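You operate a simulated robot arm through the tools that you are given. There is no shell and no other tool. Be economical: measure what you need, move in short steps, check, and stop when the job is done.

Carry out the task below with a simulated robot arm. There is one attempt and no reset: what you move stays moved.

## Task
Lay the cradle down and test its lamp on the box.
Fine: box on, then the socket knob on till it shines; knob and box off again before you stand the cradle up. Where these are worked on the way, their far stop is far enough and under half their travel is too little: tilting cradle.

It is judged by the outcome, as a careful person would: the job done as asked, and still so three seconds after it is handed in. It fails if anything else is knocked over, pushed out of place, dropped, spilled or broken.

## Robot
A 6-joint arm with a two-finger parallel gripper, fixed in place. Base frame: the origin is at the foot of the arm, x ahead of it, y to its left, z up; the work surface is at about z = 880. Readings come in mm, rad, newtons and seconds.
With the tool pointing down near the work surface it reaches from about 260 to 660 mm from the base axis. Its first joint turns from -1.152 to 1.152 rad. Payload 2.9 kg.
The tool frame sits at the grasp point between the pads (the TCP): z along the fingers, y along the line on which they close. The tips reach 30 mm beyond it. The gripper opens to 110 mm. The fingers are 20 mm wide and 10 mm thick; the gripper's body (48 by 112 mm) begins 55 mm behind the TCP.
Orientation is that of the tool frame in the base frame, as a unit quaternion [w, x, y, z]. With the fingers straight down and closing along the base's y, the tool's x points along the base's -x, its y along +y and its z along -z.

## Interface
- The arm moves only by the tool play_rows. Its argument "targets" is a list of rows, each a list of 7 numbers: the opening, from 0 (shut) to 1 (fully open), then the shift along the tool's x, y, z in mm, then the turn, a rotation vector about the tool's x, y, z in rad. In form: [[grip, x, y, z, wx, wy, wz], ...]. A call has 1 to 10 rows; each row is the pose to reach, as a shift and turn from the pose commanded when the call began, along the tool's axes at that moment. Rows are played at 5 a second. More than 50 mm and 0.15 rad between two rows, or a gripper value outside its range, and nothing of the call is played. A pose out of reach is approached as far as the arm can. The call stops where the force on the tool passes 90 N (or 10 N more than at its start, if that is more) or the arm is blocked; 0.2 s more then pass. The fingers move at their own pace (about 108 mm/s each) and stop on an object; they squeeze with about 37 N. The grip force told is the motor's: it shows also when the fingers shut on nothing. Time passes only in rows, and 0.2 s behind the last, so rows that repeat a pose let the fingers close. It gives the time, the measured TCP pose, the force on the tool (base axes), the opening and the grip force at its end, in the units of the frame above (readings bear some noise), with the torque about the TCP (base axes, N m) and any sound that the robot's microphone picked up.
- Cameras (640 x 400 px; columns grow to the right, rows downward): "scene" is fixed at [62.4, 418.5, 1406.2]; the picture's right is [-0.89, -0.45, 0.00], its down [-0.16, 0.32, -0.94] and it looks along [0.42, -0.83, -0.35] (base axes); focal length 252 px, centre (320, 200). "wrist" rides on the gripper at [72, 17, -103] in the tool frame; the picture's right is [-0.23, 0.97, 0.00], its down [-0.76, -0.18, -0.62] and it looks along [-0.61, -0.14, 0.78] (tool axes); focal length 222 px, centre (320, 200). There is no depth. A picture from a camera that has moved, and an enlarged one, comes with that camera's place and axes in the base frame and with its lens.
- get_image(camera): a new picture of that camera. No time passes.
- enlarge(camera, box): a new picture of the part [left, top, right, bottom] of that camera's present view, enlarged. No time passes.
- job_done(): hands the job in; it is judged then, once.

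Work in short steps. Places have to be worked out from the pictures, the camera data and where the tool is seen: move nearer, look again, correct. Check each grasp and each placing, and mend what went wrong. You have 120 turns and 84 pictures in all, those below and enlarged ones among them. Open the gripper and draw the arm clear of the work before you hand the job in, unless the task says otherwise; then end with one line.

The tools are called after "Request:" as a command line: name --pt "numbers of a row" for each row, then --argument value for the rest, lists and objects as JSON in quotes. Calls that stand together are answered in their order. play_rows: Moves the arm, as the interface text tells. Its arguments: {"type":"object","properties":{"targets":{"type":"array"}},"required":["targets"]} The other tools are called the same way: get_image (camera) takes a picture; enlarge (camera, box) takes an enlarged picture of a part of a camera's view; job_done () hands the job in.

At the start:

```text
clock: 0.0
ee_pos: [279.5, -268.6, 1309.1]
tcp_rot: [0.0, 0.001, 1.0, -0.001]
wrist_force: [0.1, 0.2, 0.6]
torque: [-0.02, -0.03, 0.02]
width: 109.8
gripper_force: 0.0
```

scene: 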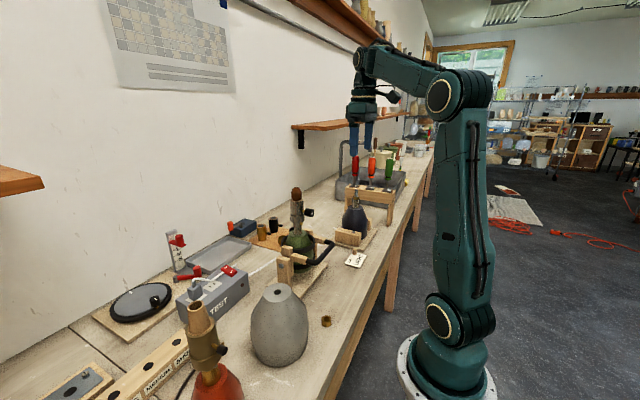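
wrist: 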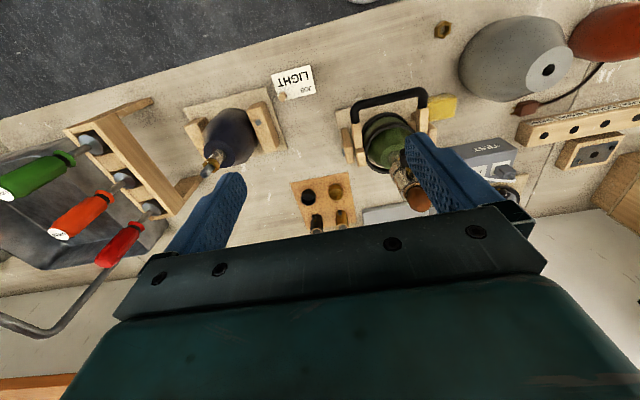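

I start by enlarging the area with the cradles and test box in both views.

Request:
enlarge --camera "scene" --box '[160, 170, 400, 320]'

Request:
enlarge --camera "wrist" --box '[320, 60, 560, 210]'

Request:
enlarge --camera "wrist" --box '[140, 50, 380, 230]'

```text
2.67 times, centred on (280, 245) of scene
camera zoom: at [62.4, 418.5, 1406.2], right [-0.89, -0.45, 0.0], down [-0.16, 0.32, -0.94], along [0.42, -0.83, -0.35], focal length 671 px, centre (427, 80)
```

zoom: 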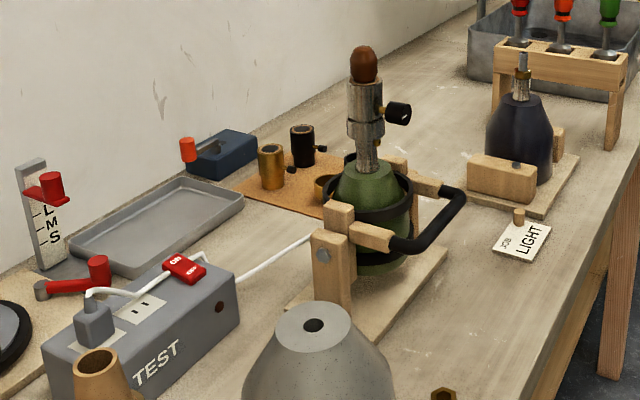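

```text
2.67 times, centred on (440, 135) of wrist
camera zoom: at [207.0, -252.3, 1413.3], right [0.23, 0.97, 0.0], down [0.76, -0.18, 0.62], along [0.61, -0.14, -0.78], focal length 592 px, centre (0, 373)
```

zoom: 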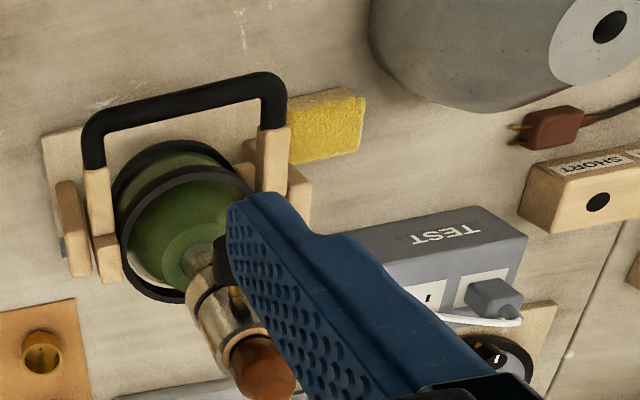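

```text
2.22 times, centred on (260, 140) of wrist
camera zoom: at [207.0, -252.3, 1413.3], right [0.23, 0.97, 0.0], down [0.76, -0.18, 0.62], along [0.61, -0.14, -0.78], focal length 494 px, centre (453, 333)
```

zoom: 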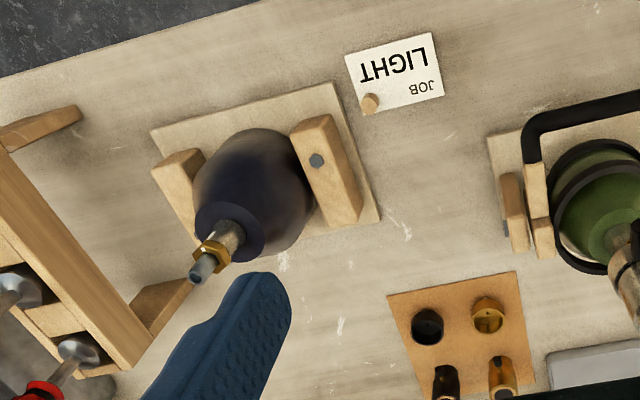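

I'll shift the arm left (+y) at the same height to see the box and the lamp from the wrist camera.

Request:
play_rows --pt "1 0 45 0 0 0 0" --pt "1 0 90 0 0 0 0" --pt "1 0 135 0 0 0 0" --pt "1 0 180 0 0 0 0" --pt "1 0 220 0 0 0 0"

Request:
get_image --camera "wrist"

```text
clock: 1.2
ee_pos: [282.0, -48.4, 1309.5]
tcp_rot: [0.0, 0.001, 1.0, -0.001]
wrist_force: [0.1, 0.6, -0.2]
torque: [0.02, -0.03, -0.03]
width: 110.2
gripper_force: 0.0
```

```text
78 pictures are left
camera wrist: at [208.1, -32.6, 1413.3], right [0.23, 0.97, 0.0], down [0.76, -0.18, 0.62], along [0.61, -0.14, -0.78], focal length 222 px, centre (320, 200)
```

wrist: 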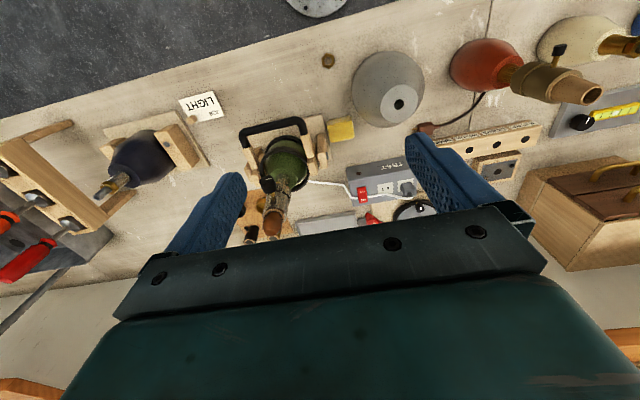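

Request:
enlarge --camera "wrist" --box '[320, 120, 448, 220]'

Request:
enlarge --camera "wrist" --box '[220, 100, 348, 200]'

Request:
enlarge --camera "scene" --box '[160, 225, 260, 300]'

Request:
enlarge --camera "scene" --box '[260, 180, 360, 300]'

```text
4.00 times, centred on (384, 170) of wrist
camera zoom: at [208.1, -32.6, 1413.3], right [0.23, 0.97, 0.0], down [0.76, -0.18, 0.62], along [0.61, -0.14, -0.78], focal length 888 px, centre (64, 320)
```

zoom: 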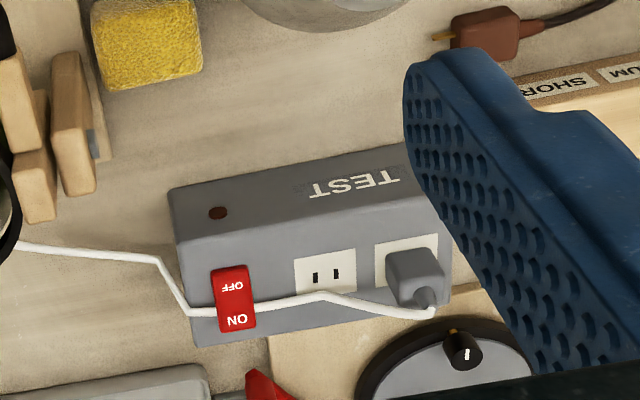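

```text
4.00 times, centred on (284, 150) of wrist
camera zoom: at [208.1, -32.6, 1413.3], right [0.23, 0.97, 0.0], down [0.76, -0.18, 0.62], along [0.61, -0.14, -0.78], focal length 888 px, centre (464, 400)
```

zoom: 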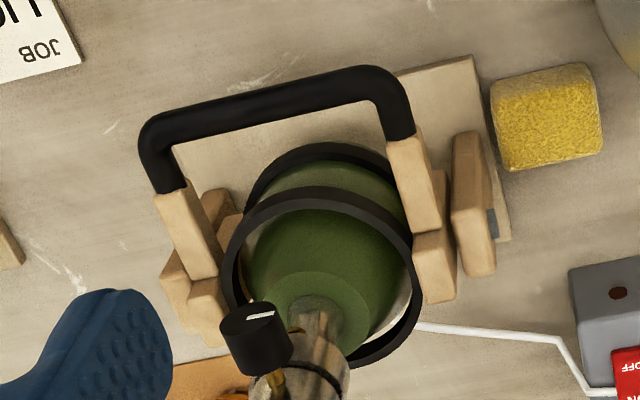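

```text
5.33 times, centred on (210, 262) of scene
camera zoom: at [62.4, 418.5, 1406.2], right [-0.89, -0.45, 0.0], down [-0.16, 0.32, -0.94], along [0.42, -0.83, -0.35], focal length 1342 px, centre (907, -133)
```

zoom: 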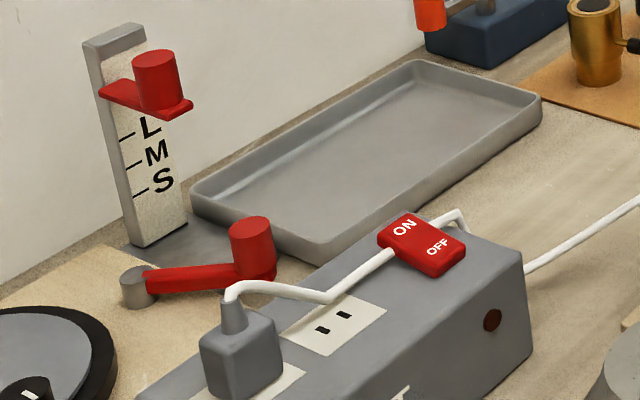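

```text
3.33 times, centred on (310, 240) of scene
camera zoom: at [62.4, 418.5, 1406.2], right [-0.89, -0.45, 0.0], down [-0.16, 0.32, -0.94], along [0.42, -0.83, -0.35], focal length 839 px, centre (353, 67)
```

zoom: 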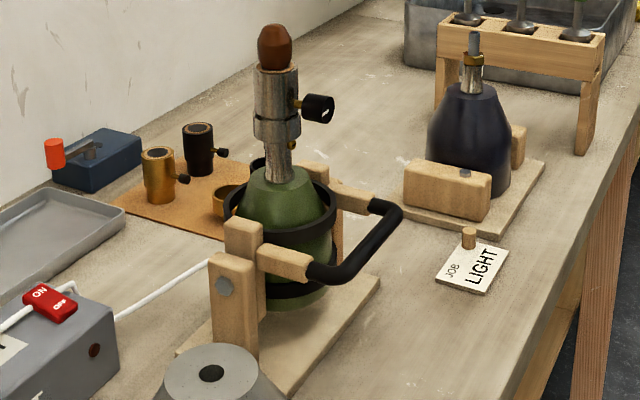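

The lamp stands at about (440,-155), the handle bar at about (341,-156,1000), running along y and on the robot's side. It should lay back towards the wall, with the knob ending up on top. I'll turn the tool 90° so the fingers can straddle the bar.

Request:
play_rows --pt "1 0 -11 0 0 0 0.145" --pt "1 0 -22 0 0 0 0.29" --pt "1 0 -33 0 0 0 0.435" --pt "1 0 -44 0 0 0 0.58" --pt "1 0 -55 0 0 0 0.725" --pt "1 0 -66 0 0 0 0.87" --pt "1 0 -77 0 0 0 1.015" --pt "1 0 -88 0 0 0 1.16" --pt "1 0 -99 0 0 0 1.305" --pt "1 0 -108 0 0 0 1.45"

```text
clock: 3.4
ee_pos: [279.3, -157.3, 1309.0]
tcp_rot: [0.001, 0.664, 0.747, -0.001]
wrist_force: [-0.3, 0.4, 0.1]
torque: [-0.02, 0.0, 0.03]
width: 109.9
gripper_force: 0.1
```

Request:
play_rows --pt "1 0 0 0 0 0 0.121"

Request:
play_rows --pt "0.6 0 0 0 -0.13 0 0" --pt "0.6 0 0 0 -0.26 0 0" --pt "0.6 0 0 0 -0.39 0 0" --pt "0.6 0 0 0 -0.52 0 0" --pt "0.6 0 0 0 -0.65 0 0" --pt "0.6 0 0 0 -0.785 0 0"

Request:
get_image --camera "scene"

Request:
get_image --camera "wrist"

```text
clock: 3.8
ee_pos: [281.2, -156.1, 1309.4]
tcp_rot: [0.001, 0.709, 0.706, 0.0]
wrist_force: [0.1, 0.6, 0.5]
torque: [0.01, 0.01, -0.04]
width: 110.0
gripper_force: 0.0
```

```text
clock: 5.2
ee_pos: [269.9, -193.6, 1460.3]
tcp_rot: [0.258, 0.66, 0.659, 0.252]
wrist_force: [-0.1, 0.9, -0.4]
torque: [0.05, 0.0, 0.01]
width: 66.1
gripper_force: 0.1
out of reach, approached as far as the arm can: row 2, 3, 4, 5, 6
```

```text
73 pictures are left
```

scene: 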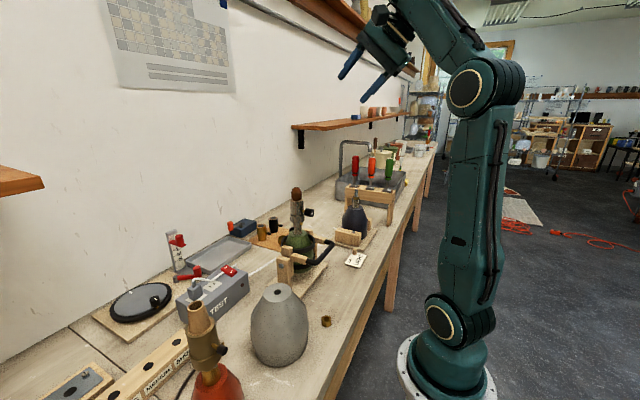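

```text
72 pictures are left
camera wrist: at [214.2, -121.6, 1547.4], right [0.72, -0.23, 0.66], down [-0.55, -0.76, 0.35], along [0.42, -0.61, -0.67], focal length 222 px, centre (320, 200)
```

wrist: 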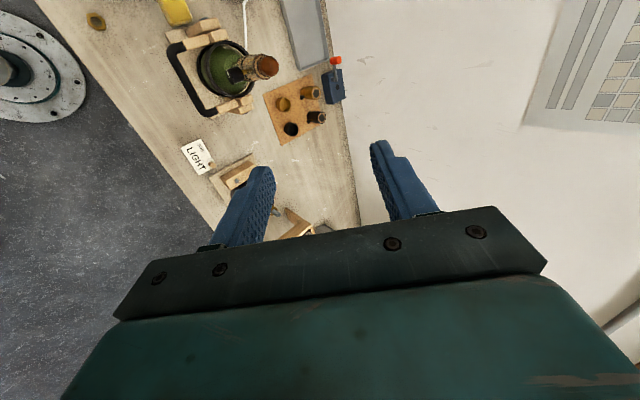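

The 45° tilt is out of reach here. Gripping the bar off-centre at y≈-124 lets a straight-down tool clear the knob (y≈-165), so I undo the tilt.

Request:
play_rows --pt "0.6 0 0 0 0.13 0 0" --pt "0.6 0 0 0 0.26 0 0" --pt "0.6 0 0 0 0.39 0 0" --pt "0.6 0 0 0 0.52 0 0" --pt "0.6 0 0 0 0.65 0 0" --pt "0.6 0 0 0 0.785 0 0"

```text
clock: 6.6
ee_pos: [260.5, -188.7, 1374.3]
tcp_rot: [-0.013, 0.708, 0.706, -0.021]
wrist_force: [-0.4, 0.7, -0.5]
torque: [-0.01, 0.03, 0.0]
width: 65.9
gripper_force: 0.1
out of reach, approached as far as the arm can: row 3, 4, 5, 6
```

Request:
play_rows --pt "0.5 20 20 25 0 0 0" --pt "0.5 35 40 60 0 0 0" --pt "0.5 60 60 100 0 0 0" --pt "0.5 64 80 124 0 0 0"

```text
refused: row 3 steps farther than a row can; nothing moved
```

Request:
play_rows --pt "0.5 20 20 25 0 0 0" --pt "0.5 35 40 50 0 0 0" --pt "0.5 50 60 75 0 0 0" --pt "0.5 60 70 100 0 0 0" --pt "0.5 64 80 124 0 0 0"

```text
clock: 7.8
ee_pos: [332.0, -127.1, 1246.6]
tcp_rot: [-0.016, 0.71, 0.703, -0.021]
wrist_force: [-0.7, 1.0, 1.0]
torque: [0.0, -0.01, 0.04]
width: 54.9
gripper_force: 0.1
```

Request:
play_rows --pt "0.4 2 5 0 -0.052 0 0" --pt "0.4 3 9 30 -0.052 0 0"

Request:
get_image --camera "wrist"

Request:
enlarge --camera "scene" --box '[240, 100, 400, 280]'

```text
clock: 8.4
ee_pos: [351.2, -113.1, 1235.8]
tcp_rot: [-0.013, 0.709, 0.705, 0.009]
wrist_force: [0.6, -0.7, 1.2]
torque: [0.0, 0.02, -0.01]
width: 44.2
gripper_force: 0.0
out of reach, approached as far as the arm can: row 2
```

```text
71 pictures are left
camera wrist: at [369.1, -45.5, 1341.4], right [0.97, -0.23, -0.01], down [-0.18, -0.78, 0.6], along [-0.15, -0.58, -0.8], focal length 222 px, centre (320, 200)
```

wrist: 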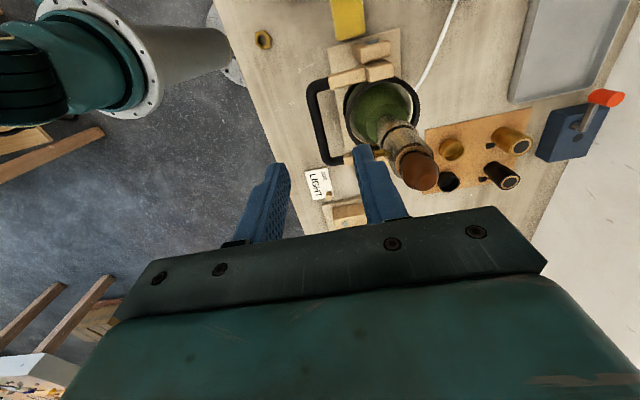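

```text
2.22 times, centred on (320, 190) of scene
camera zoom: at [62.4, 418.5, 1406.2], right [-0.89, -0.45, 0.0], down [-0.16, 0.32, -0.94], along [0.42, -0.83, -0.35], focal length 559 px, centre (320, 222)
```

zoom: 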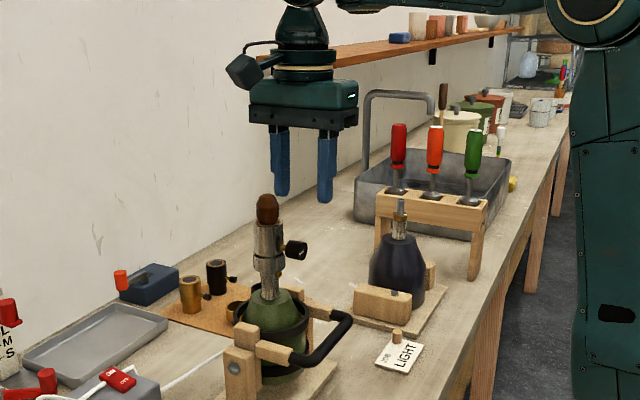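

The pose came up slightly short. I test whether a straight descent works from here, keeping over the free side.

Request:
play_rows --pt "0.4 0 0 10 0 0 0" --pt "0.4 0 0 25 0 0 0"

```text
clock: 9.0
ee_pos: [339.9, -123.8, 1189.7]
tcp_rot: [0.003, 0.708, 0.706, -0.001]
wrist_force: [0.3, -0.8, 1.0]
torque: [0.06, 0.0, -0.03]
width: 44.0
gripper_force: 0.1
out of reach, approached as far as the arm can: row 1
```

Now it's exactly at (340,-124,1190). I descend to about 1075 and check alignment over the bar.

Request:
play_rows --pt "0.4 0 0 30 0 0 0" --pt "0.4 0 0 60 0 0 0" --pt "0.4 0 0 90 0 0 0" --pt "0.4 0 0 115 0 0 0"

Request:
get_image --camera "wrist"

Request:
enlarge --camera "scene" --box '[240, 150, 400, 290]'

```text
clock: 10.0
ee_pos: [341.9, -124.3, 1074.7]
tcp_rot: [0.003, 0.709, 0.705, -0.002]
wrist_force: [0.6, 0.7, 0.7]
torque: [0.02, -0.01, 0.04]
width: 44.0
gripper_force: 0.1
```

```text
69 pictures are left
camera wrist: at [358.0, -52.7, 1178.4], right [0.97, -0.23, 0.0], down [-0.18, -0.76, 0.63], along [-0.14, -0.61, -0.78], focal length 222 px, centre (320, 200)
```

wrist: 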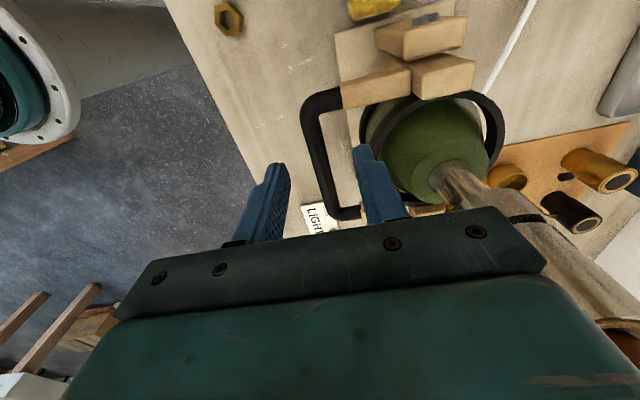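

```text
2.86 times, centred on (320, 220) of scene
camera zoom: at [62.4, 418.5, 1406.2], right [-0.89, -0.45, 0.0], down [-0.16, 0.32, -0.94], along [0.42, -0.83, -0.35], focal length 719 px, centre (320, 143)
```

zoom: 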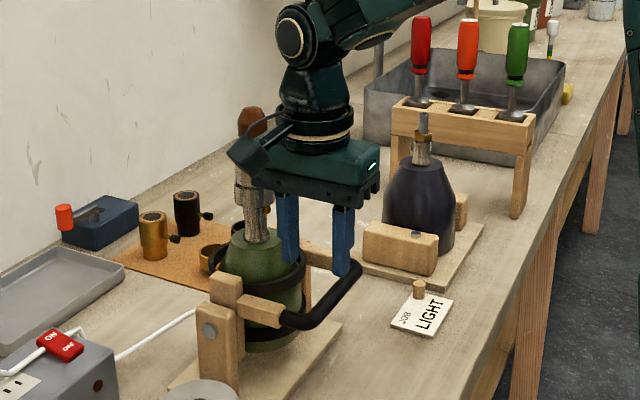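

The bar is at x≈340, centred under the fingers, and the lamp ring is at x≈375. I narrow the opening to about 30 mm, lower until the bar sits between the pads, then close.

Request:
play_rows --pt "0.27 0 -1 0 0 0 0" --pt "0.27 0 -1 25 0 0 0" --pt "0.27 0 -1 50 0 0 0" --pt "0.27 0 -1 66 0 0 0"

Request:
enlarge --camera "scene" --box '[260, 200, 360, 290]'

Request:
get_image --camera "wrist"

```text
clock: 11.0
ee_pos: [338.7, -126.6, 1009.7]
tcp_rot: [0.002, 0.71, 0.704, -0.003]
wrist_force: [-0.7, 0.1, -0.4]
torque: [0.01, -0.01, 0.03]
width: 29.4
gripper_force: 0.0
```

```text
4.44 times, centred on (310, 245) of scene
camera zoom: at [62.4, 418.5, 1406.2], right [-0.89, -0.45, 0.0], down [-0.16, 0.32, -0.94], along [0.42, -0.83, -0.35], focal length 1118 px, centre (364, 0)
```

zoom: 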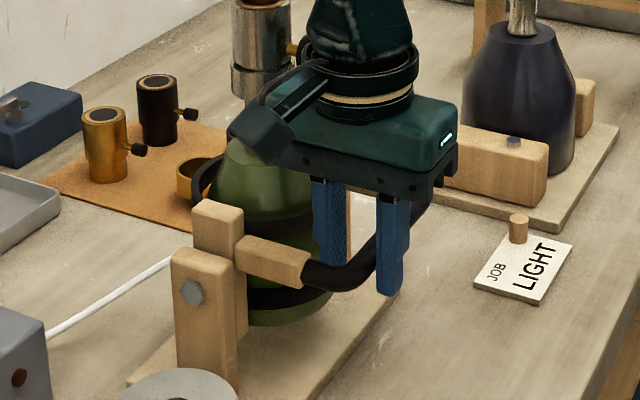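

```text
66 pictures are left
camera wrist: at [356.3, -54.0, 1112.9], right [0.97, -0.23, 0.0], down [-0.18, -0.76, 0.63], along [-0.15, -0.61, -0.78], focal length 222 px, centre (320, 200)
```

wrist: 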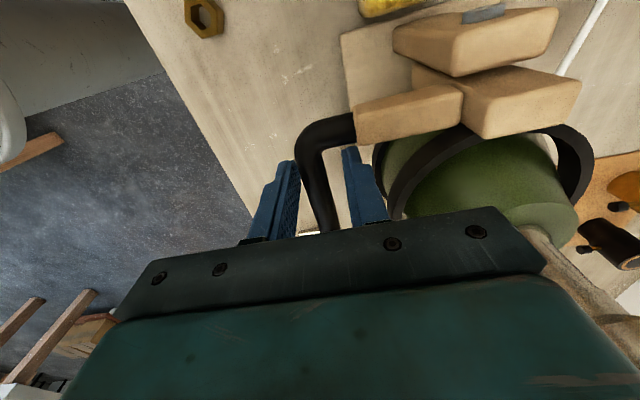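

Both fingers straddle the bar. I close on it.

Request:
play_rows --pt "0.05 0 0 0 0 0 0" --pt "0.05 0 0 0 0 0 0"

Request:
play_rows --pt "0.05 0 1.5 -7 0 0 0" --pt "0.05 0 3.6 -14.5 0 0 0"

```text
clock: 11.6
ee_pos: [337.1, -125.7, 1008.5]
tcp_rot: [0.0, 0.709, 0.705, -0.004]
wrist_force: [-24.4, -5.5, 0.9]
torque: [-0.4, 0.34, 1.01]
width: 15.4
gripper_force: 44.9
```

```text
clock: 12.2
ee_pos: [340.3, -124.6, 1025.5]
tcp_rot: [0.001, 0.71, 0.704, -0.003]
wrist_force: [-28.0, -12.0, 1.9]
torque: [0.51, 0.57, 0.91]
width: 15.8
gripper_force: 45.1
```

Request:
enlarge --camera "scene" --box '[240, 180, 360, 290]'

```text
3.64 times, centred on (300, 235) of scene
camera zoom: at [61.6, 418.1, 1406.4], right [-0.89, -0.45, 0.0], down [-0.16, 0.32, -0.94], along [0.42, -0.83, -0.35], focal length 915 px, centre (393, 73)
```

zoom: 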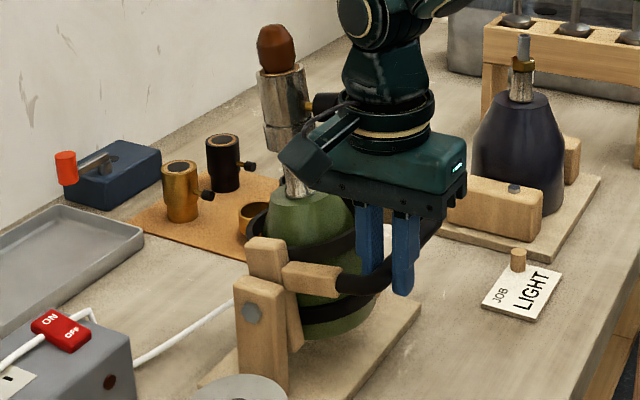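

The cradle tips back as expected (about 10°). I continue the arc with a small x correction.

Request:
play_rows --pt "0.05 0 0.5 -7 0 0 0" --pt "0.05 0 3.1 -13.7 0 0 0" --pt "0.05 0 7 -20 0 0 0" --pt "0.05 0 11.5 -26.2 0 0 0"

```text
clock: 13.2
ee_pos: [352.7, -125.3, 1050.4]
tcp_rot: [0.002, 0.709, 0.705, -0.003]
wrist_force: [-25.1, -15.1, 9.5]
torque: [0.21, 0.56, 0.91]
width: 15.7
gripper_force: 44.4
```

Request:
play_rows --pt "0.05 0 3.5 -5.5 0 0 0" --pt "0.05 0 8.5 -10.7 0 0 0" --pt "0.05 0 14 -15.2 0 0 0" --pt "0.05 0 20 -19.5 0 0 0"

Request:
enlarge --camera "scene" --box '[220, 160, 360, 290]'

```text
clock: 14.2
ee_pos: [374.7, -124.5, 1071.1]
tcp_rot: [0.004, 0.709, 0.705, 0.0]
wrist_force: [-16.3, -9.4, 14.3]
torque: [0.49, 0.37, 0.81]
width: 15.7
gripper_force: 44.9
```

```text
3.08 times, centred on (290, 225) of scene
camera zoom: at [61.7, 418.2, 1406.4], right [-0.89, -0.45, 0.0], down [-0.16, 0.32, -0.94], along [0.42, -0.83, -0.35], focal length 774 px, centre (412, 123)
```

zoom: 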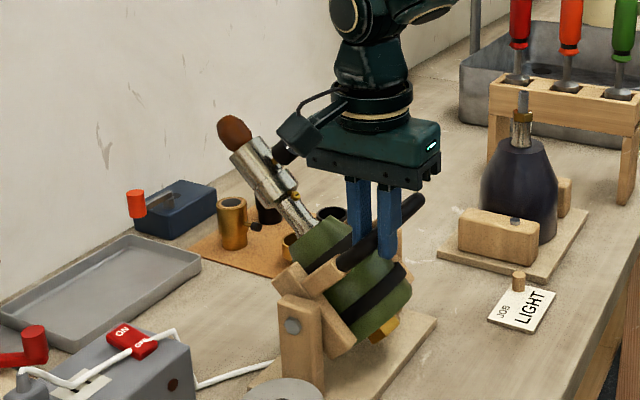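

Request:
play_rows --pt "0.05 0 5.5 -5.5 0 0 0" --pt "0.05 0 12.5 -9 0 0 0" --pt "0.05 0 19.5 -12 0 0 0" --pt "0.05 0 27 -13.5 0 0 0"

Request:
play_rows --pt "0.05 0 7.5 -1.5 0 0 0" --pt "0.05 0 15 -2 0 0 0"

Request:
enlarge --camera "scene" --box '[200, 170, 360, 290]'

```text
clock: 15.2
ee_pos: [401.1, -124.3, 1082.1]
tcp_rot: [0.002, 0.708, 0.706, 0.0]
wrist_force: [-8.0, -0.9, 9.5]
torque: [0.54, 0.34, 0.6]
width: 15.8
gripper_force: 45.5
```

```text
clock: 15.8
ee_pos: [415.3, -123.9, 1086.4]
tcp_rot: [0.004, 0.708, 0.706, -0.001]
wrist_force: [-6.3, 6.7, 21.6]
torque: [0.67, 0.18, 0.45]
width: 16.0
gripper_force: 44.6
```

```text
3.33 times, centred on (280, 230) of scene
camera zoom: at [61.9, 418.8, 1406.2], right [-0.89, -0.45, 0.0], down [-0.16, 0.32, -0.94], along [0.42, -0.83, -0.35], focal length 839 px, centre (453, 100)
```

zoom: 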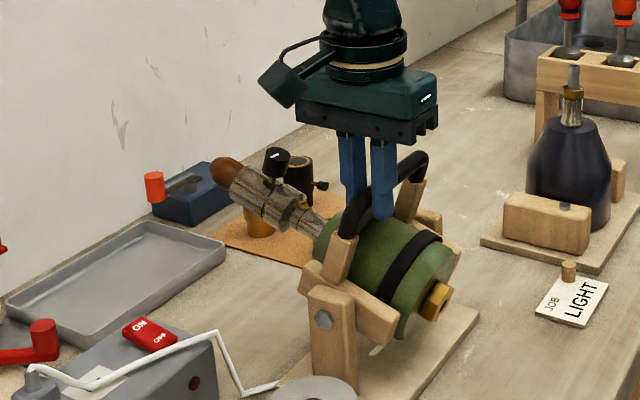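

About 70° down. I continue slowly, watching for the stop.

Request:
play_rows --pt "0.05 0 5 -2 0 0 0" --pt "0.05 0 10 -2 0 0 0" --pt "0.05 0 15 -1.5 0 0 0"

Request:
play_rows --pt "0.05 0 5 0.5 0 0 0" --pt "0.05 0 10 1 0 0 0"

Request:
enlarge --camera "scene" --box '[200, 170, 360, 290]'

```text
clock: 16.6
ee_pos: [430.9, -124.6, 1085.9]
tcp_rot: [0.002, 0.708, 0.706, -0.002]
wrist_force: [-2.9, 13.7, 8.1]
torque: [0.73, 0.21, 0.34]
width: 15.8
gripper_force: 45.1
```

```text
clock: 17.2
ee_pos: [440.4, -125.0, 1086.7]
tcp_rot: [0.002, 0.709, 0.705, -0.002]
wrist_force: [-4.0, 8.9, -1.5]
torque: [0.27, 0.23, 0.35]
width: 15.4
gripper_force: 45.3
```

```text
3.33 times, centred on (280, 230) of scene
camera zoom: at [62.3, 418.7, 1406.2], right [-0.89, -0.45, 0.0], down [-0.16, 0.32, -0.94], along [0.42, -0.83, -0.35], focal length 839 px, centre (453, 100)
```

zoom: 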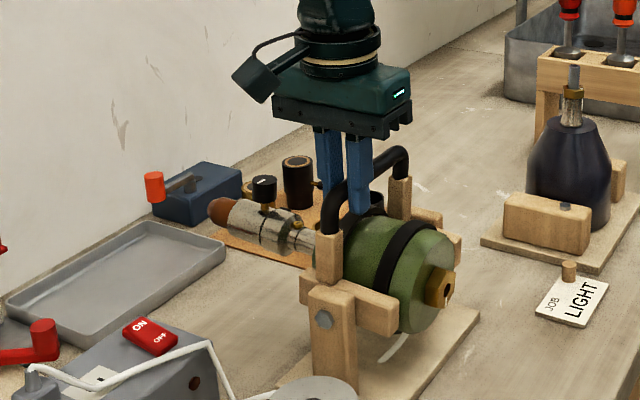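

The lamp is nearly horizontal. I push a bit further to find the stop.

Request:
play_rows --pt "0.05 0 4 0.5 0 0 0" --pt "0.05 0 8 1.5 0 0 0" --pt "0.05 0 10 2 0 0 0"

```text
clock: 18.0
ee_pos: [447.2, -125.9, 1083.7]
tcp_rot: [0.0, 0.711, 0.703, -0.004]
wrist_force: [-37.3, -3.4, 14.5]
torque: [-1.14, 0.39, 0.62]
width: 15.9
gripper_force: 45.1
```

Fx rose to -37 N, so it's at the far stop. I ease off, open, and lift clear.

Request:
play_rows --pt "0.05 0 -2.5 0 0 0 0" --pt "0.27 0 -2.5 0 0 0 0" --pt "0.27 0 -2.5 0 0 0 0" --pt "0.27 0 -2.5 -20 0 0 0" --pt "0.27 0 -2.5 -50 0 0 0" --pt "0.27 0 -2.5 -90 0 0 0"

Request:
get_image --camera "scene"

Request:
get_image --camera "wrist"

```text
clock: 19.4
ee_pos: [449.9, -123.9, 1173.7]
tcp_rot: [0.003, 0.709, 0.705, -0.002]
wrist_force: [-1.2, -1.2, 0.3]
torque: [0.0, 0.0, 0.02]
width: 29.9
gripper_force: 0.0
```

```text
61 pictures are left
```

scene: 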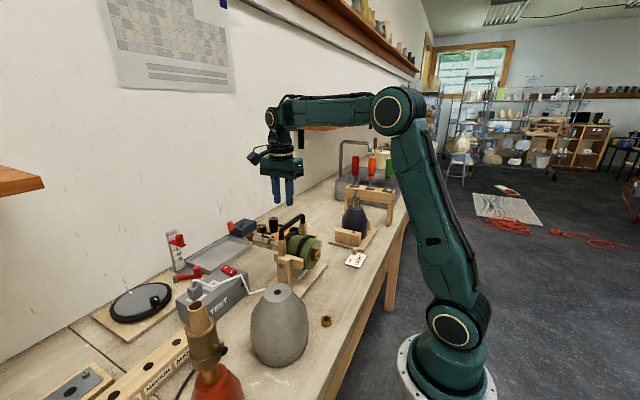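

```text
60 pictures are left
camera wrist: at [467.1, -51.3, 1276.8], right [0.97, -0.23, 0.0], down [-0.18, -0.76, 0.63], along [-0.14, -0.61, -0.78], focal length 222 px, centre (320, 200)
```

wrist: 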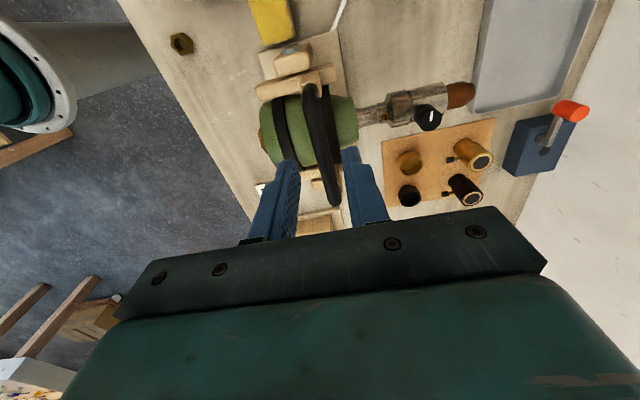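

The cradle stays laid down with the knob on top. I move above the test box with closed fingers to look at the rocker.

Request:
play_rows --pt "0 30 30 -10 0 0 0" --pt "0 60 60 -10 0 0 0" --pt "0 90 90 0 0 0 0" --pt "0 115 115 15 0 0 0" --pt "0 125 130 30 0 0 0"

Request:
get_image --camera "wrist"

```text
clock: 20.6
ee_pos: [580.7, -1.7, 1143.5]
tcp_rot: [0.002, 0.71, 0.704, -0.003]
wrist_force: [0.4, -0.3, -0.1]
torque: [-0.01, -0.02, -0.02]
width: 0.0
gripper_force: 37.2
out of reach, approached as far as the arm can: row 4
```

```text
59 pictures are left
camera wrist: at [597.6, 70.4, 1246.6], right [0.97, -0.23, 0.0], down [-0.18, -0.76, 0.63], along [-0.14, -0.61, -0.78], focal length 222 px, centre (320, 200)
```

wrist: 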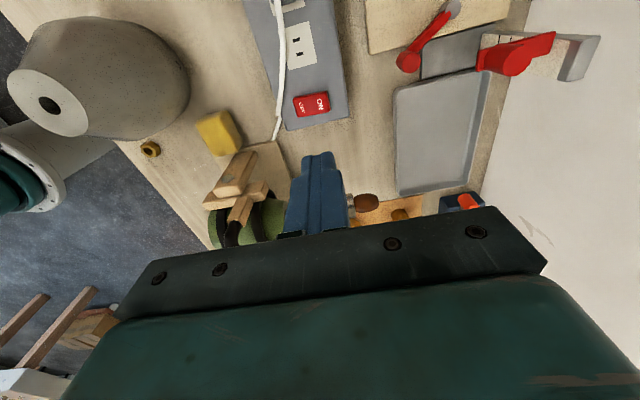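

The rocker centre is at about (571,-4), and the ON half at about (582,-5). I go down above the ON end.

Request:
play_rows --pt "0 -3 2.5 30 0 0 0" --pt "0 -3 2.5 65 0 0 0" --pt "0 -3 2.5 100 0 0 0" --pt "0 -3 2.5 130 0 0 0"

Request:
enlarge --camera "scene" --box '[170, 210, 290, 300]'

Request:
get_image --camera "wrist"

```text
clock: 21.6
ee_pos: [605.4, 17.2, 1021.6]
tcp_rot: [0.003, 0.709, 0.706, -0.002]
wrist_force: [0.5, 0.8, 0.9]
torque: [0.0, 0.01, -0.02]
width: 0.0
gripper_force: 36.8
out of reach, approached as far as the arm can: row 3, 4
```

```text
4.44 times, centred on (230, 255) of scene
camera zoom: at [62.4, 418.5, 1406.2], right [-0.89, -0.45, 0.0], down [-0.16, 0.32, -0.94], along [0.42, -0.83, -0.35], focal length 1118 px, centre (720, -44)
```

zoom: 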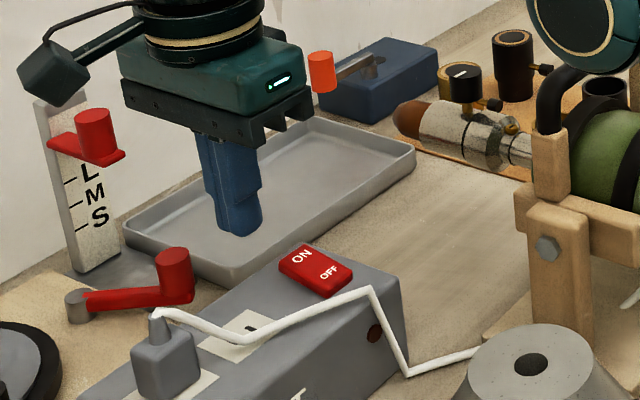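

```text
57 pictures are left
camera wrist: at [621.9, 89.0, 1124.8], right [0.97, -0.23, 0.0], down [-0.18, -0.76, 0.63], along [-0.15, -0.61, -0.78], focal length 222 px, centre (320, 200)
```

wrist: 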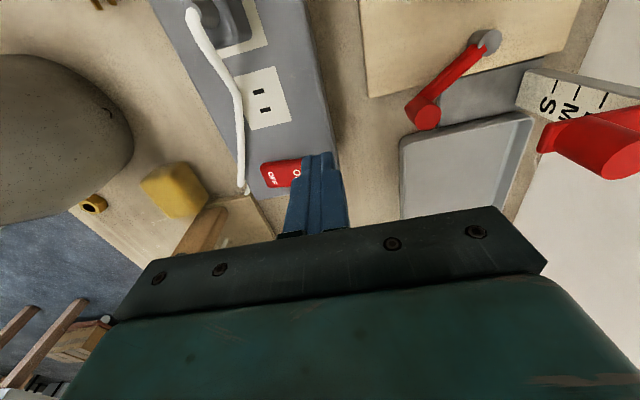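

The arm ended off its target, so I lift, then turn the tool back to its original yaw, which is a more natural wrist configuration here.

Request:
play_rows --pt "0 0 0 -40 0 0 0" --pt "0 0 0 -80 0 0 0" --pt "0 0 0 -110 0 0 0"

Request:
play_rows --pt "0 0 0 0 0 0 -0.145" --pt "0 0 0 0 0 0 -0.29" --pt "0 0 0 0 0 0 -0.435" --pt "0 0 0 0 0 0 -0.58" --pt "0 0 0 0 0 0 -0.725" --pt "0 0 0 0 0 0 -0.87" --pt "0 0 0 0 0 0 -1.015" --pt "0 0 0 0 0 0 -1.16" --pt "0 0 0 0 0 0 -1.305" --pt "0 0 0 0 0 0 -1.44"

```text
clock: 22.4
ee_pos: [602.9, 19.7, 1131.7]
tcp_rot: [0.003, 0.699, 0.715, -0.003]
wrist_force: [1.5, -1.5, 0.0]
torque: [0.19, 0.06, -0.08]
width: 0.1
gripper_force: 37.0
```

```text
clock: 24.6
ee_pos: [604.4, 19.7, 1131.2]
tcp_rot: [0.001, 0.066, 0.998, -0.003]
wrist_force: [-0.3, 0.6, -0.4]
torque: [-0.01, 0.03, 0.02]
width: 0.0
gripper_force: 36.7
```

Request:
play_rows --pt "0 10 -12 0 0 0 -0.132" --pt "0 20 -25 0 0 0 -0.132"

Request:
get_image --camera "wrist"

```text
clock: 25.2
ee_pos: [580.4, -0.7, 1133.0]
tcp_rot: [0.001, 0.002, 1.0, -0.002]
wrist_force: [-0.6, -0.7, -0.7]
torque: [-0.04, -0.02, 0.02]
width: 0.0
gripper_force: 37.1
```

```text
56 pictures are left
camera wrist: at [508.3, 15.3, 1235.5], right [0.23, 0.97, -0.01], down [0.76, -0.18, 0.62], along [0.61, -0.15, -0.78], focal length 222 px, centre (320, 200)
```

wrist: 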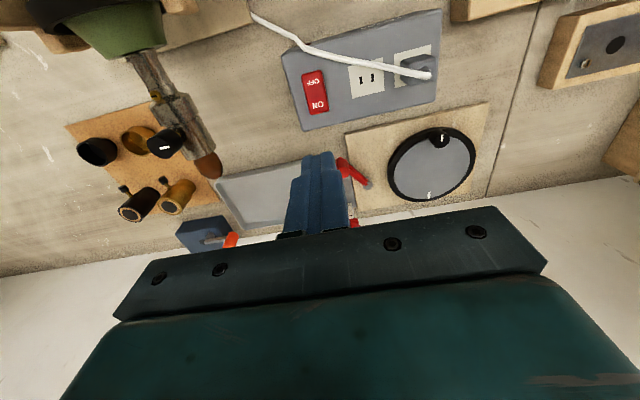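

Rocker centre comes out at about (570,-6) and the ON end at 586. I descend above (583,-6).

Request:
play_rows --pt "0 -2 -5 30 0 0 0" --pt "0 -2 -5 65 0 0 0" --pt "0 -2 -5 100 0 0 0" --pt "0 -2 -5 120 0 0 0"

Request:
enlarge --camera "scene" --box '[170, 210, 290, 300]'

```text
clock: 26.2
ee_pos: [605.2, -8.4, 1019.7]
tcp_rot: [-0.001, 0.002, 1.0, -0.003]
wrist_force: [-0.4, -1.1, 0.0]
torque: [0.0, -0.04, -0.01]
width: 0.0
gripper_force: 37.1
out of reach, approached as far as the arm can: row 3, 4
```

```text
4.44 times, centred on (230, 255) of scene
camera zoom: at [62.4, 418.5, 1406.2], right [-0.89, -0.45, 0.0], down [-0.16, 0.32, -0.94], along [0.42, -0.83, -0.35], focal length 1118 px, centre (720, -44)
```

zoom: 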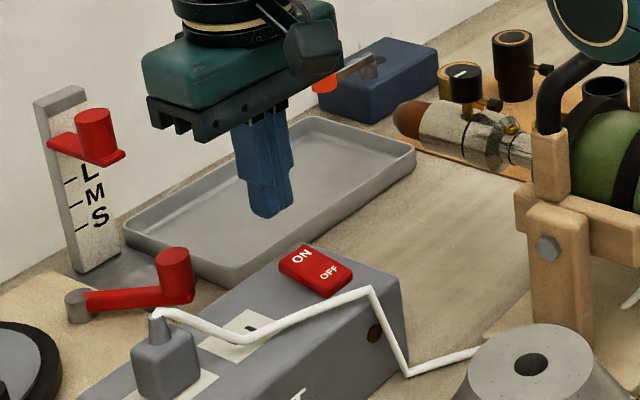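

Request:
play_rows --pt "0 8 1 0 0 0 0" --pt "0 15 2 0 0 0 0" --pt "0 22 2 3 0 0 0"

```text
clock: 27.0
ee_pos: [605.3, -7.3, 1022.8]
tcp_rot: [0.0, 0.003, 1.0, -0.003]
wrist_force: [0.0, 0.0, 0.2]
torque: [0.02, 0.0, 0.0]
width: 0.2
gripper_force: 37.1
out of reach, approached as far as the arm can: row 1, 2, 3
```

The arm seems to be in an awkward wrist configuration; I look at it as a whole.

Request:
get_image --camera "scene"

```text
54 pictures are left
```

scene: 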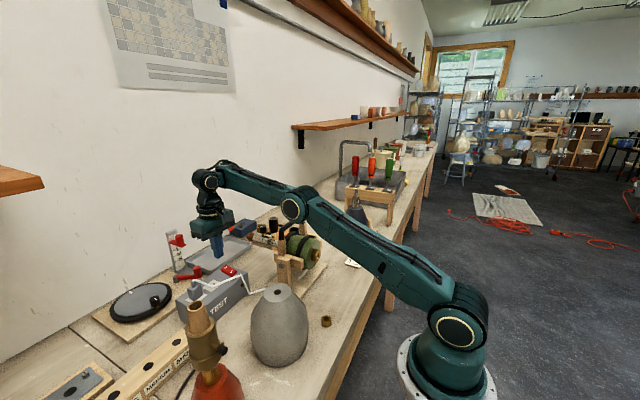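

The arm is stretched nearly straight here. I lift and retract a bit in order to fold the elbow properly, then check.

Request:
play_rows --pt "0 0 0 -40 0 0 0" --pt "0 0 0 -80 0 0 0" --pt "0 20 0 -100 0 0 0" --pt "0 50 0 -100 0 0 0"

Request:
get_image --camera "scene"

```text
clock: 28.0
ee_pos: [554.7, -6.4, 1123.6]
tcp_rot: [0.001, 0.004, 1.0, -0.003]
wrist_force: [-0.2, 0.4, -0.2]
torque: [-0.04, -0.03, 0.03]
width: 0.1
gripper_force: 37.4
```

```text
53 pictures are left
```

scene: 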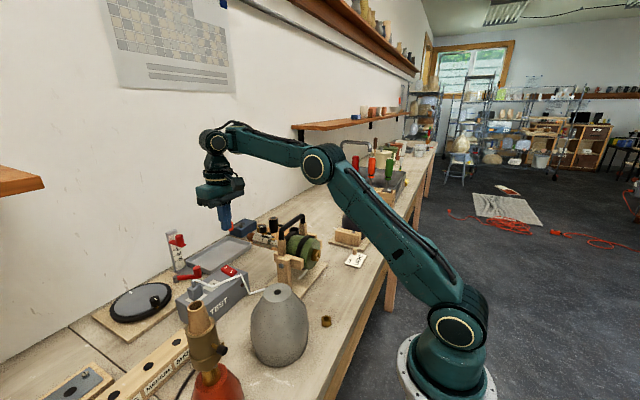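

Elbow is up and fine. I retract to x≈480, descend there, and then move out at low height.

Request:
play_rows --pt "0 35 0 0 0 0 0" --pt "0 70 0 10 0 0 0" --pt "0 75 0 45 0 0 0" --pt "0 75 0 80 0 0 0" --pt "0 75 0 105 0 0 0"

```text
clock: 29.2
ee_pos: [564.6, -10.6, 1097.7]
tcp_rot: [-0.003, 0.001, 1.0, -0.003]
wrist_force: [-0.5, -0.5, 0.8]
torque: [0.06, -0.01, -0.02]
width: 0.0
gripper_force: 35.8
out of reach, approached as far as the arm can: row 1, 2, 3, 4, 5
```

Retraction is blocked at x≈560, so I go back along the route that worked earlier, up and towards y=-100.

Request:
play_rows --pt "0 5 -10 -30 0 0 0" --pt "0 20 -25 -60 0 0 0" --pt "0 45 -50 -75 0 0 0" --pt "0 75 -80 -80 0 0 0"

Request:
get_image --camera "scene"

```text
clock: 30.2
ee_pos: [486.9, -87.6, 1177.4]
tcp_rot: [0.001, 0.002, 1.0, -0.003]
wrist_force: [0.0, 0.1, -0.4]
torque: [0.04, -0.01, -0.01]
width: 0.0
gripper_force: 36.9
```

```text
52 pictures are left
```

scene: 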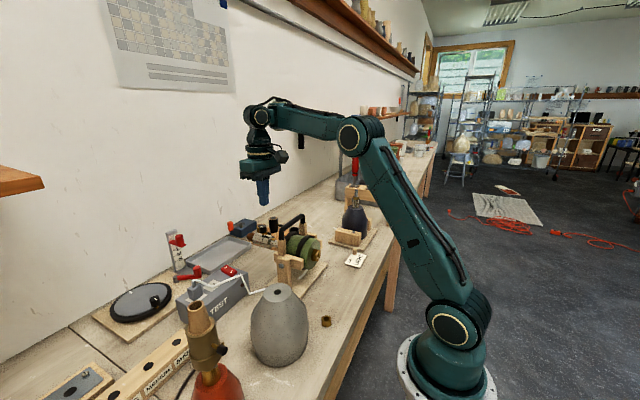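

It looks like a wrist-flip limit: at yaw 0 only one branch is available. Yaw 90° allowed the other branch (used for the cradle), so I turn back to 90° while retracting.

Request:
play_rows --pt "0 9 3 -2 0 0 0.145" --pt "0 18 6 -4 0 0 0.29" --pt "0 27 9 -6 0 0 0.435" --pt "0 36 12 -8 0 0 0.58" --pt "0 45 15 -10 0 0 0.725" --pt "0 54 18 -12 0 0 0.87" --pt "0 63 21 -14 0 0 1.015" --pt "0 72 24 -16 0 0 1.16" --pt "0 81 27 -18 0 0 1.305" --pt "0 87 28 -20 0 0 1.45"

Request:
play_rows --pt "0 0 0 0 0 0 0.121" --pt "0 0 0 15 0 0 0.121" --pt "0 0 0 30 0 0 0.121"

```text
clock: 32.4
ee_pos: [418.2, -30.4, 1207.1]
tcp_rot: [-0.02, 0.593, 0.805, 0.021]
wrist_force: [2.1, -3.9, 0.5]
torque: [0.29, 0.21, -0.11]
width: 0.1
gripper_force: 37.5
out of reach, approached as far as the arm can: row 2, 3, 4, 5, 6, 7, 8, 9, 10
```

```text
clock: 33.2
ee_pos: [402.1, -58.4, 1167.3]
tcp_rot: [0.004, 0.709, 0.705, -0.002]
wrist_force: [0.1, -0.2, 1.0]
torque: [0.03, -0.01, -0.03]
width: 0.0
gripper_force: 36.9
```

It switched branch and is exactly on target at (402,-58,1167). Now I go out to the rocker keeping low.

Request:
play_rows --pt "0 20 20 20 0 0 0" --pt "0 35 45 45 0 0 0" --pt "0 45 75 75 0 0 0" --pt "0 52 105 105 0 0 0" --pt "0 52 145 120 0 0 0" --pt "0 52 181 145 0 0 0"

Request:
enlarge --camera "scene" --box '[170, 210, 290, 300]'

Request:
get_image --camera "wrist"

```text
clock: 34.6
ee_pos: [584.6, -6.2, 1023.1]
tcp_rot: [0.003, 0.709, 0.706, -0.002]
wrist_force: [-0.2, 0.1, 0.8]
torque: [0.0, -0.04, 0.0]
width: 0.1
gripper_force: 37.1
```

```text
4.44 times, centred on (230, 255) of scene
camera zoom: at [62.4, 418.5, 1406.2], right [-0.89, -0.45, 0.0], down [-0.16, 0.32, -0.94], along [0.42, -0.83, -0.35], focal length 1118 px, centre (720, -44)
```

zoom: 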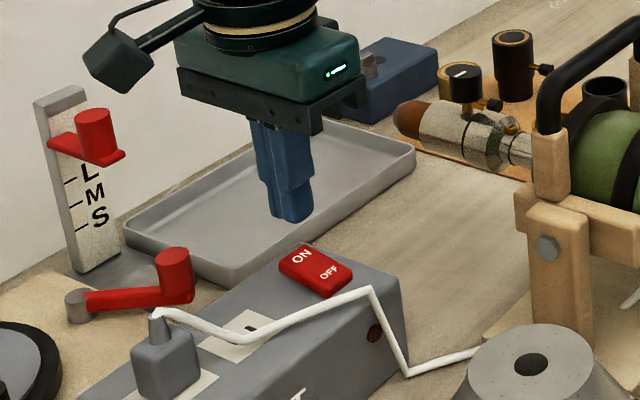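

```text
50 pictures are left
camera wrist: at [600.8, 65.6, 1126.8], right [0.97, -0.23, 0.0], down [-0.18, -0.76, 0.63], along [-0.14, -0.61, -0.78], focal length 222 px, centre (320, 200)
```

wrist: 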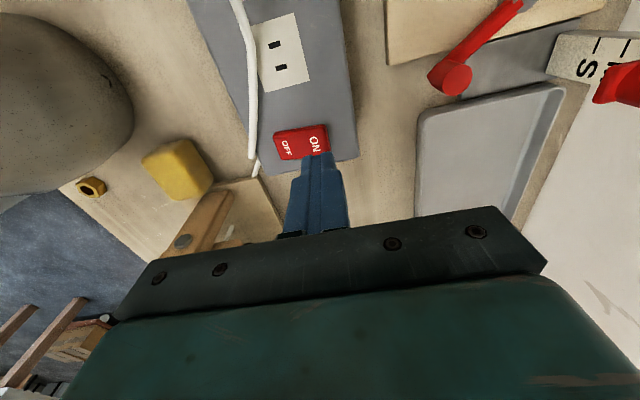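

Now exactly above the ON end. I press down gently in small steps.

Request:
play_rows --pt "0 0 0 12 0 0 0" --pt "0 0 0 22 0 0 0" --pt "0 0 0 27 0 0 0" --pt "0 0 0 31 0 0 0"

```text
clock: 35.6
ee_pos: [583.3, -7.9, 992.3]
tcp_rot: [0.004, 0.709, 0.705, -0.001]
wrist_force: [2.0, 0.7, 6.1]
torque: [0.08, -0.04, 0.0]
width: 0.0
gripper_force: 37.0
```

Contact begins (6 N). I press a few mm more.

Request:
play_rows --pt "0 0 0 2 0 0 0" --pt "0 0 0 4 0 0 0" --pt "0 0 0 6 0 0 0"

Request:
enlarge --camera "scene" --box '[170, 210, 290, 300]'

```text
clock: 36.4
ee_pos: [584.5, -7.9, 992.5]
tcp_rot: [0.006, 0.709, 0.705, 0.002]
wrist_force: [-10.5, 1.3, 47.7]
torque: [0.12, 0.74, -0.01]
width: 0.0
gripper_force: 37.2
```

```text
4.44 times, centred on (230, 255) of scene
camera zoom: at [61.2, 418.5, 1406.3], right [-0.89, -0.45, 0.0], down [-0.16, 0.32, -0.94], along [0.42, -0.83, -0.35], focal length 1118 px, centre (720, -44)
```

zoom: 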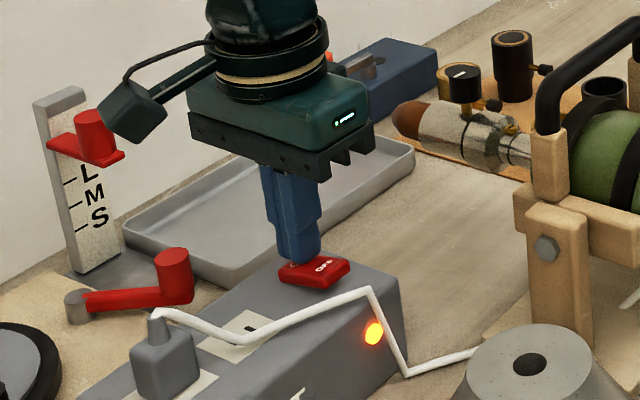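

The indicator on the box lit: box is on. I lift and move over the socket knob with open fingers to locate it.

Request:
play_rows --pt "0 0 0 -40 0 0 0" --pt "0.4 -30 -5 -80 0 0 0" --pt "0.4 -70 -10 -105 0 0 0" --pt "0.4 -110 -15 -105 0 0 0" --pt "0.4 -145 -18 -105 0 0 0"

Request:
get_image --camera "wrist"

Request:
enlarge --camera "scene" --box '[200, 190, 320, 290]'

```text
refused: row 2 steps farther than a row can; nothing moved
```

```text
48 pictures are left
camera wrist: at [599.6, 64.1, 1095.5], right [0.97, -0.23, 0.01], down [-0.19, -0.76, 0.63], along [-0.14, -0.61, -0.78], focal length 222 px, centre (320, 200)
```

wrist: 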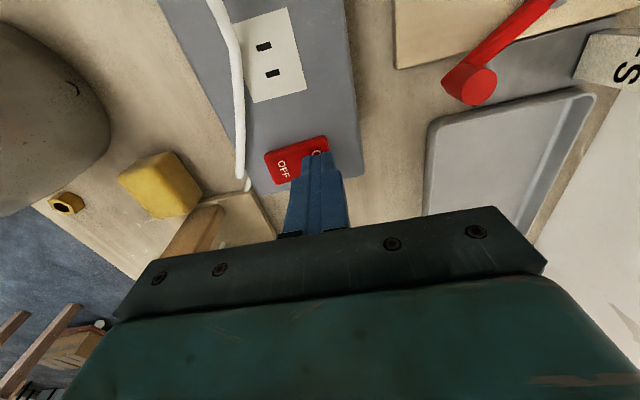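

```text
4.00 times, centred on (260, 240) of scene
camera zoom: at [61.2, 418.5, 1406.3], right [-0.89, -0.45, 0.0], down [-0.16, 0.32, -0.94], along [0.42, -0.83, -0.35], focal length 1006 px, centre (560, 40)
```

zoom: 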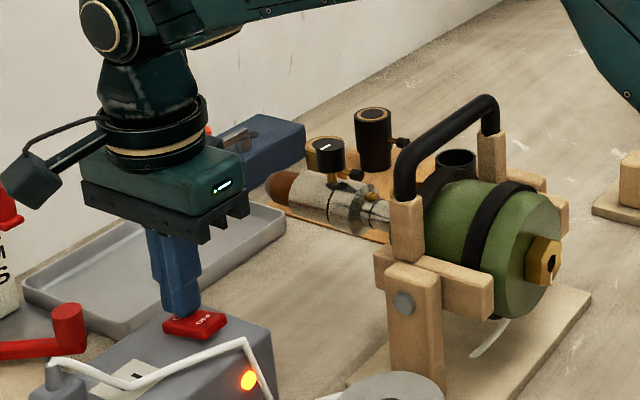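

Request:
play_rows --pt "0 0 0 -40 0 0 0" --pt "0.4 -20 -5 -75 0 0 0" --pt "0.4 -60 -10 -100 0 0 0" --pt "0.4 -105 -15 -105 0 0 0" --pt "0.4 -145 -18 -105 0 0 0"

Request:
get_image --camera "wrist"

Request:
enlarge --camera "scene" --box '[200, 190, 320, 290]'

```text
clock: 37.6
ee_pos: [565.6, -153.9, 1088.9]
tcp_rot: [0.001, 0.709, 0.706, -0.002]
wrist_force: [-0.6, 0.6, 0.1]
torque: [0.0, 0.04, -0.01]
width: 44.2
gripper_force: 0.1
```

```text
46 pictures are left
camera wrist: at [582.4, -81.6, 1193.3], right [0.97, -0.23, 0.0], down [-0.18, -0.76, 0.63], along [-0.14, -0.61, -0.78], focal length 222 px, centre (320, 200)
```

wrist: 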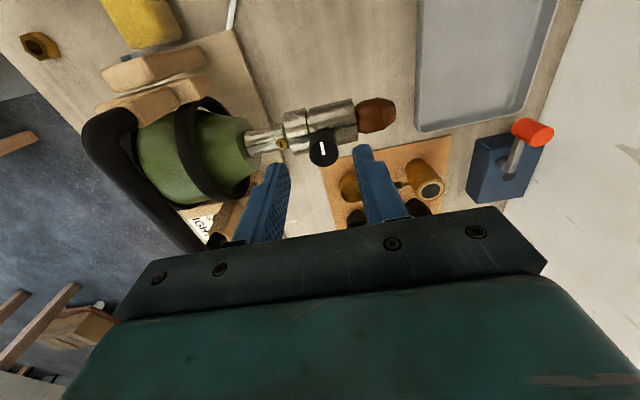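

```text
4.00 times, centred on (260, 240) of scene
camera zoom: at [62.3, 418.5, 1406.3], right [-0.89, -0.45, 0.0], down [-0.16, 0.32, -0.94], along [0.42, -0.83, -0.35], focal length 1006 px, centre (560, 40)
```

zoom: 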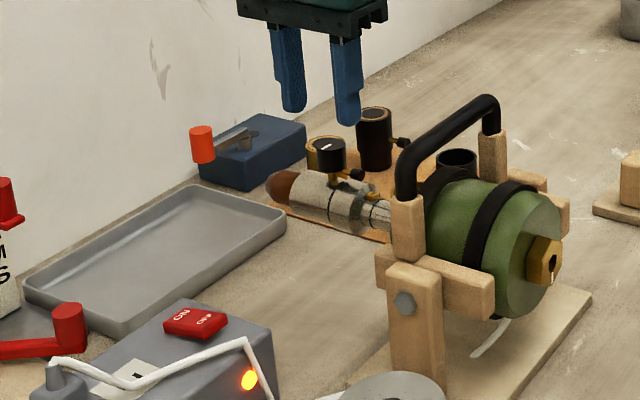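

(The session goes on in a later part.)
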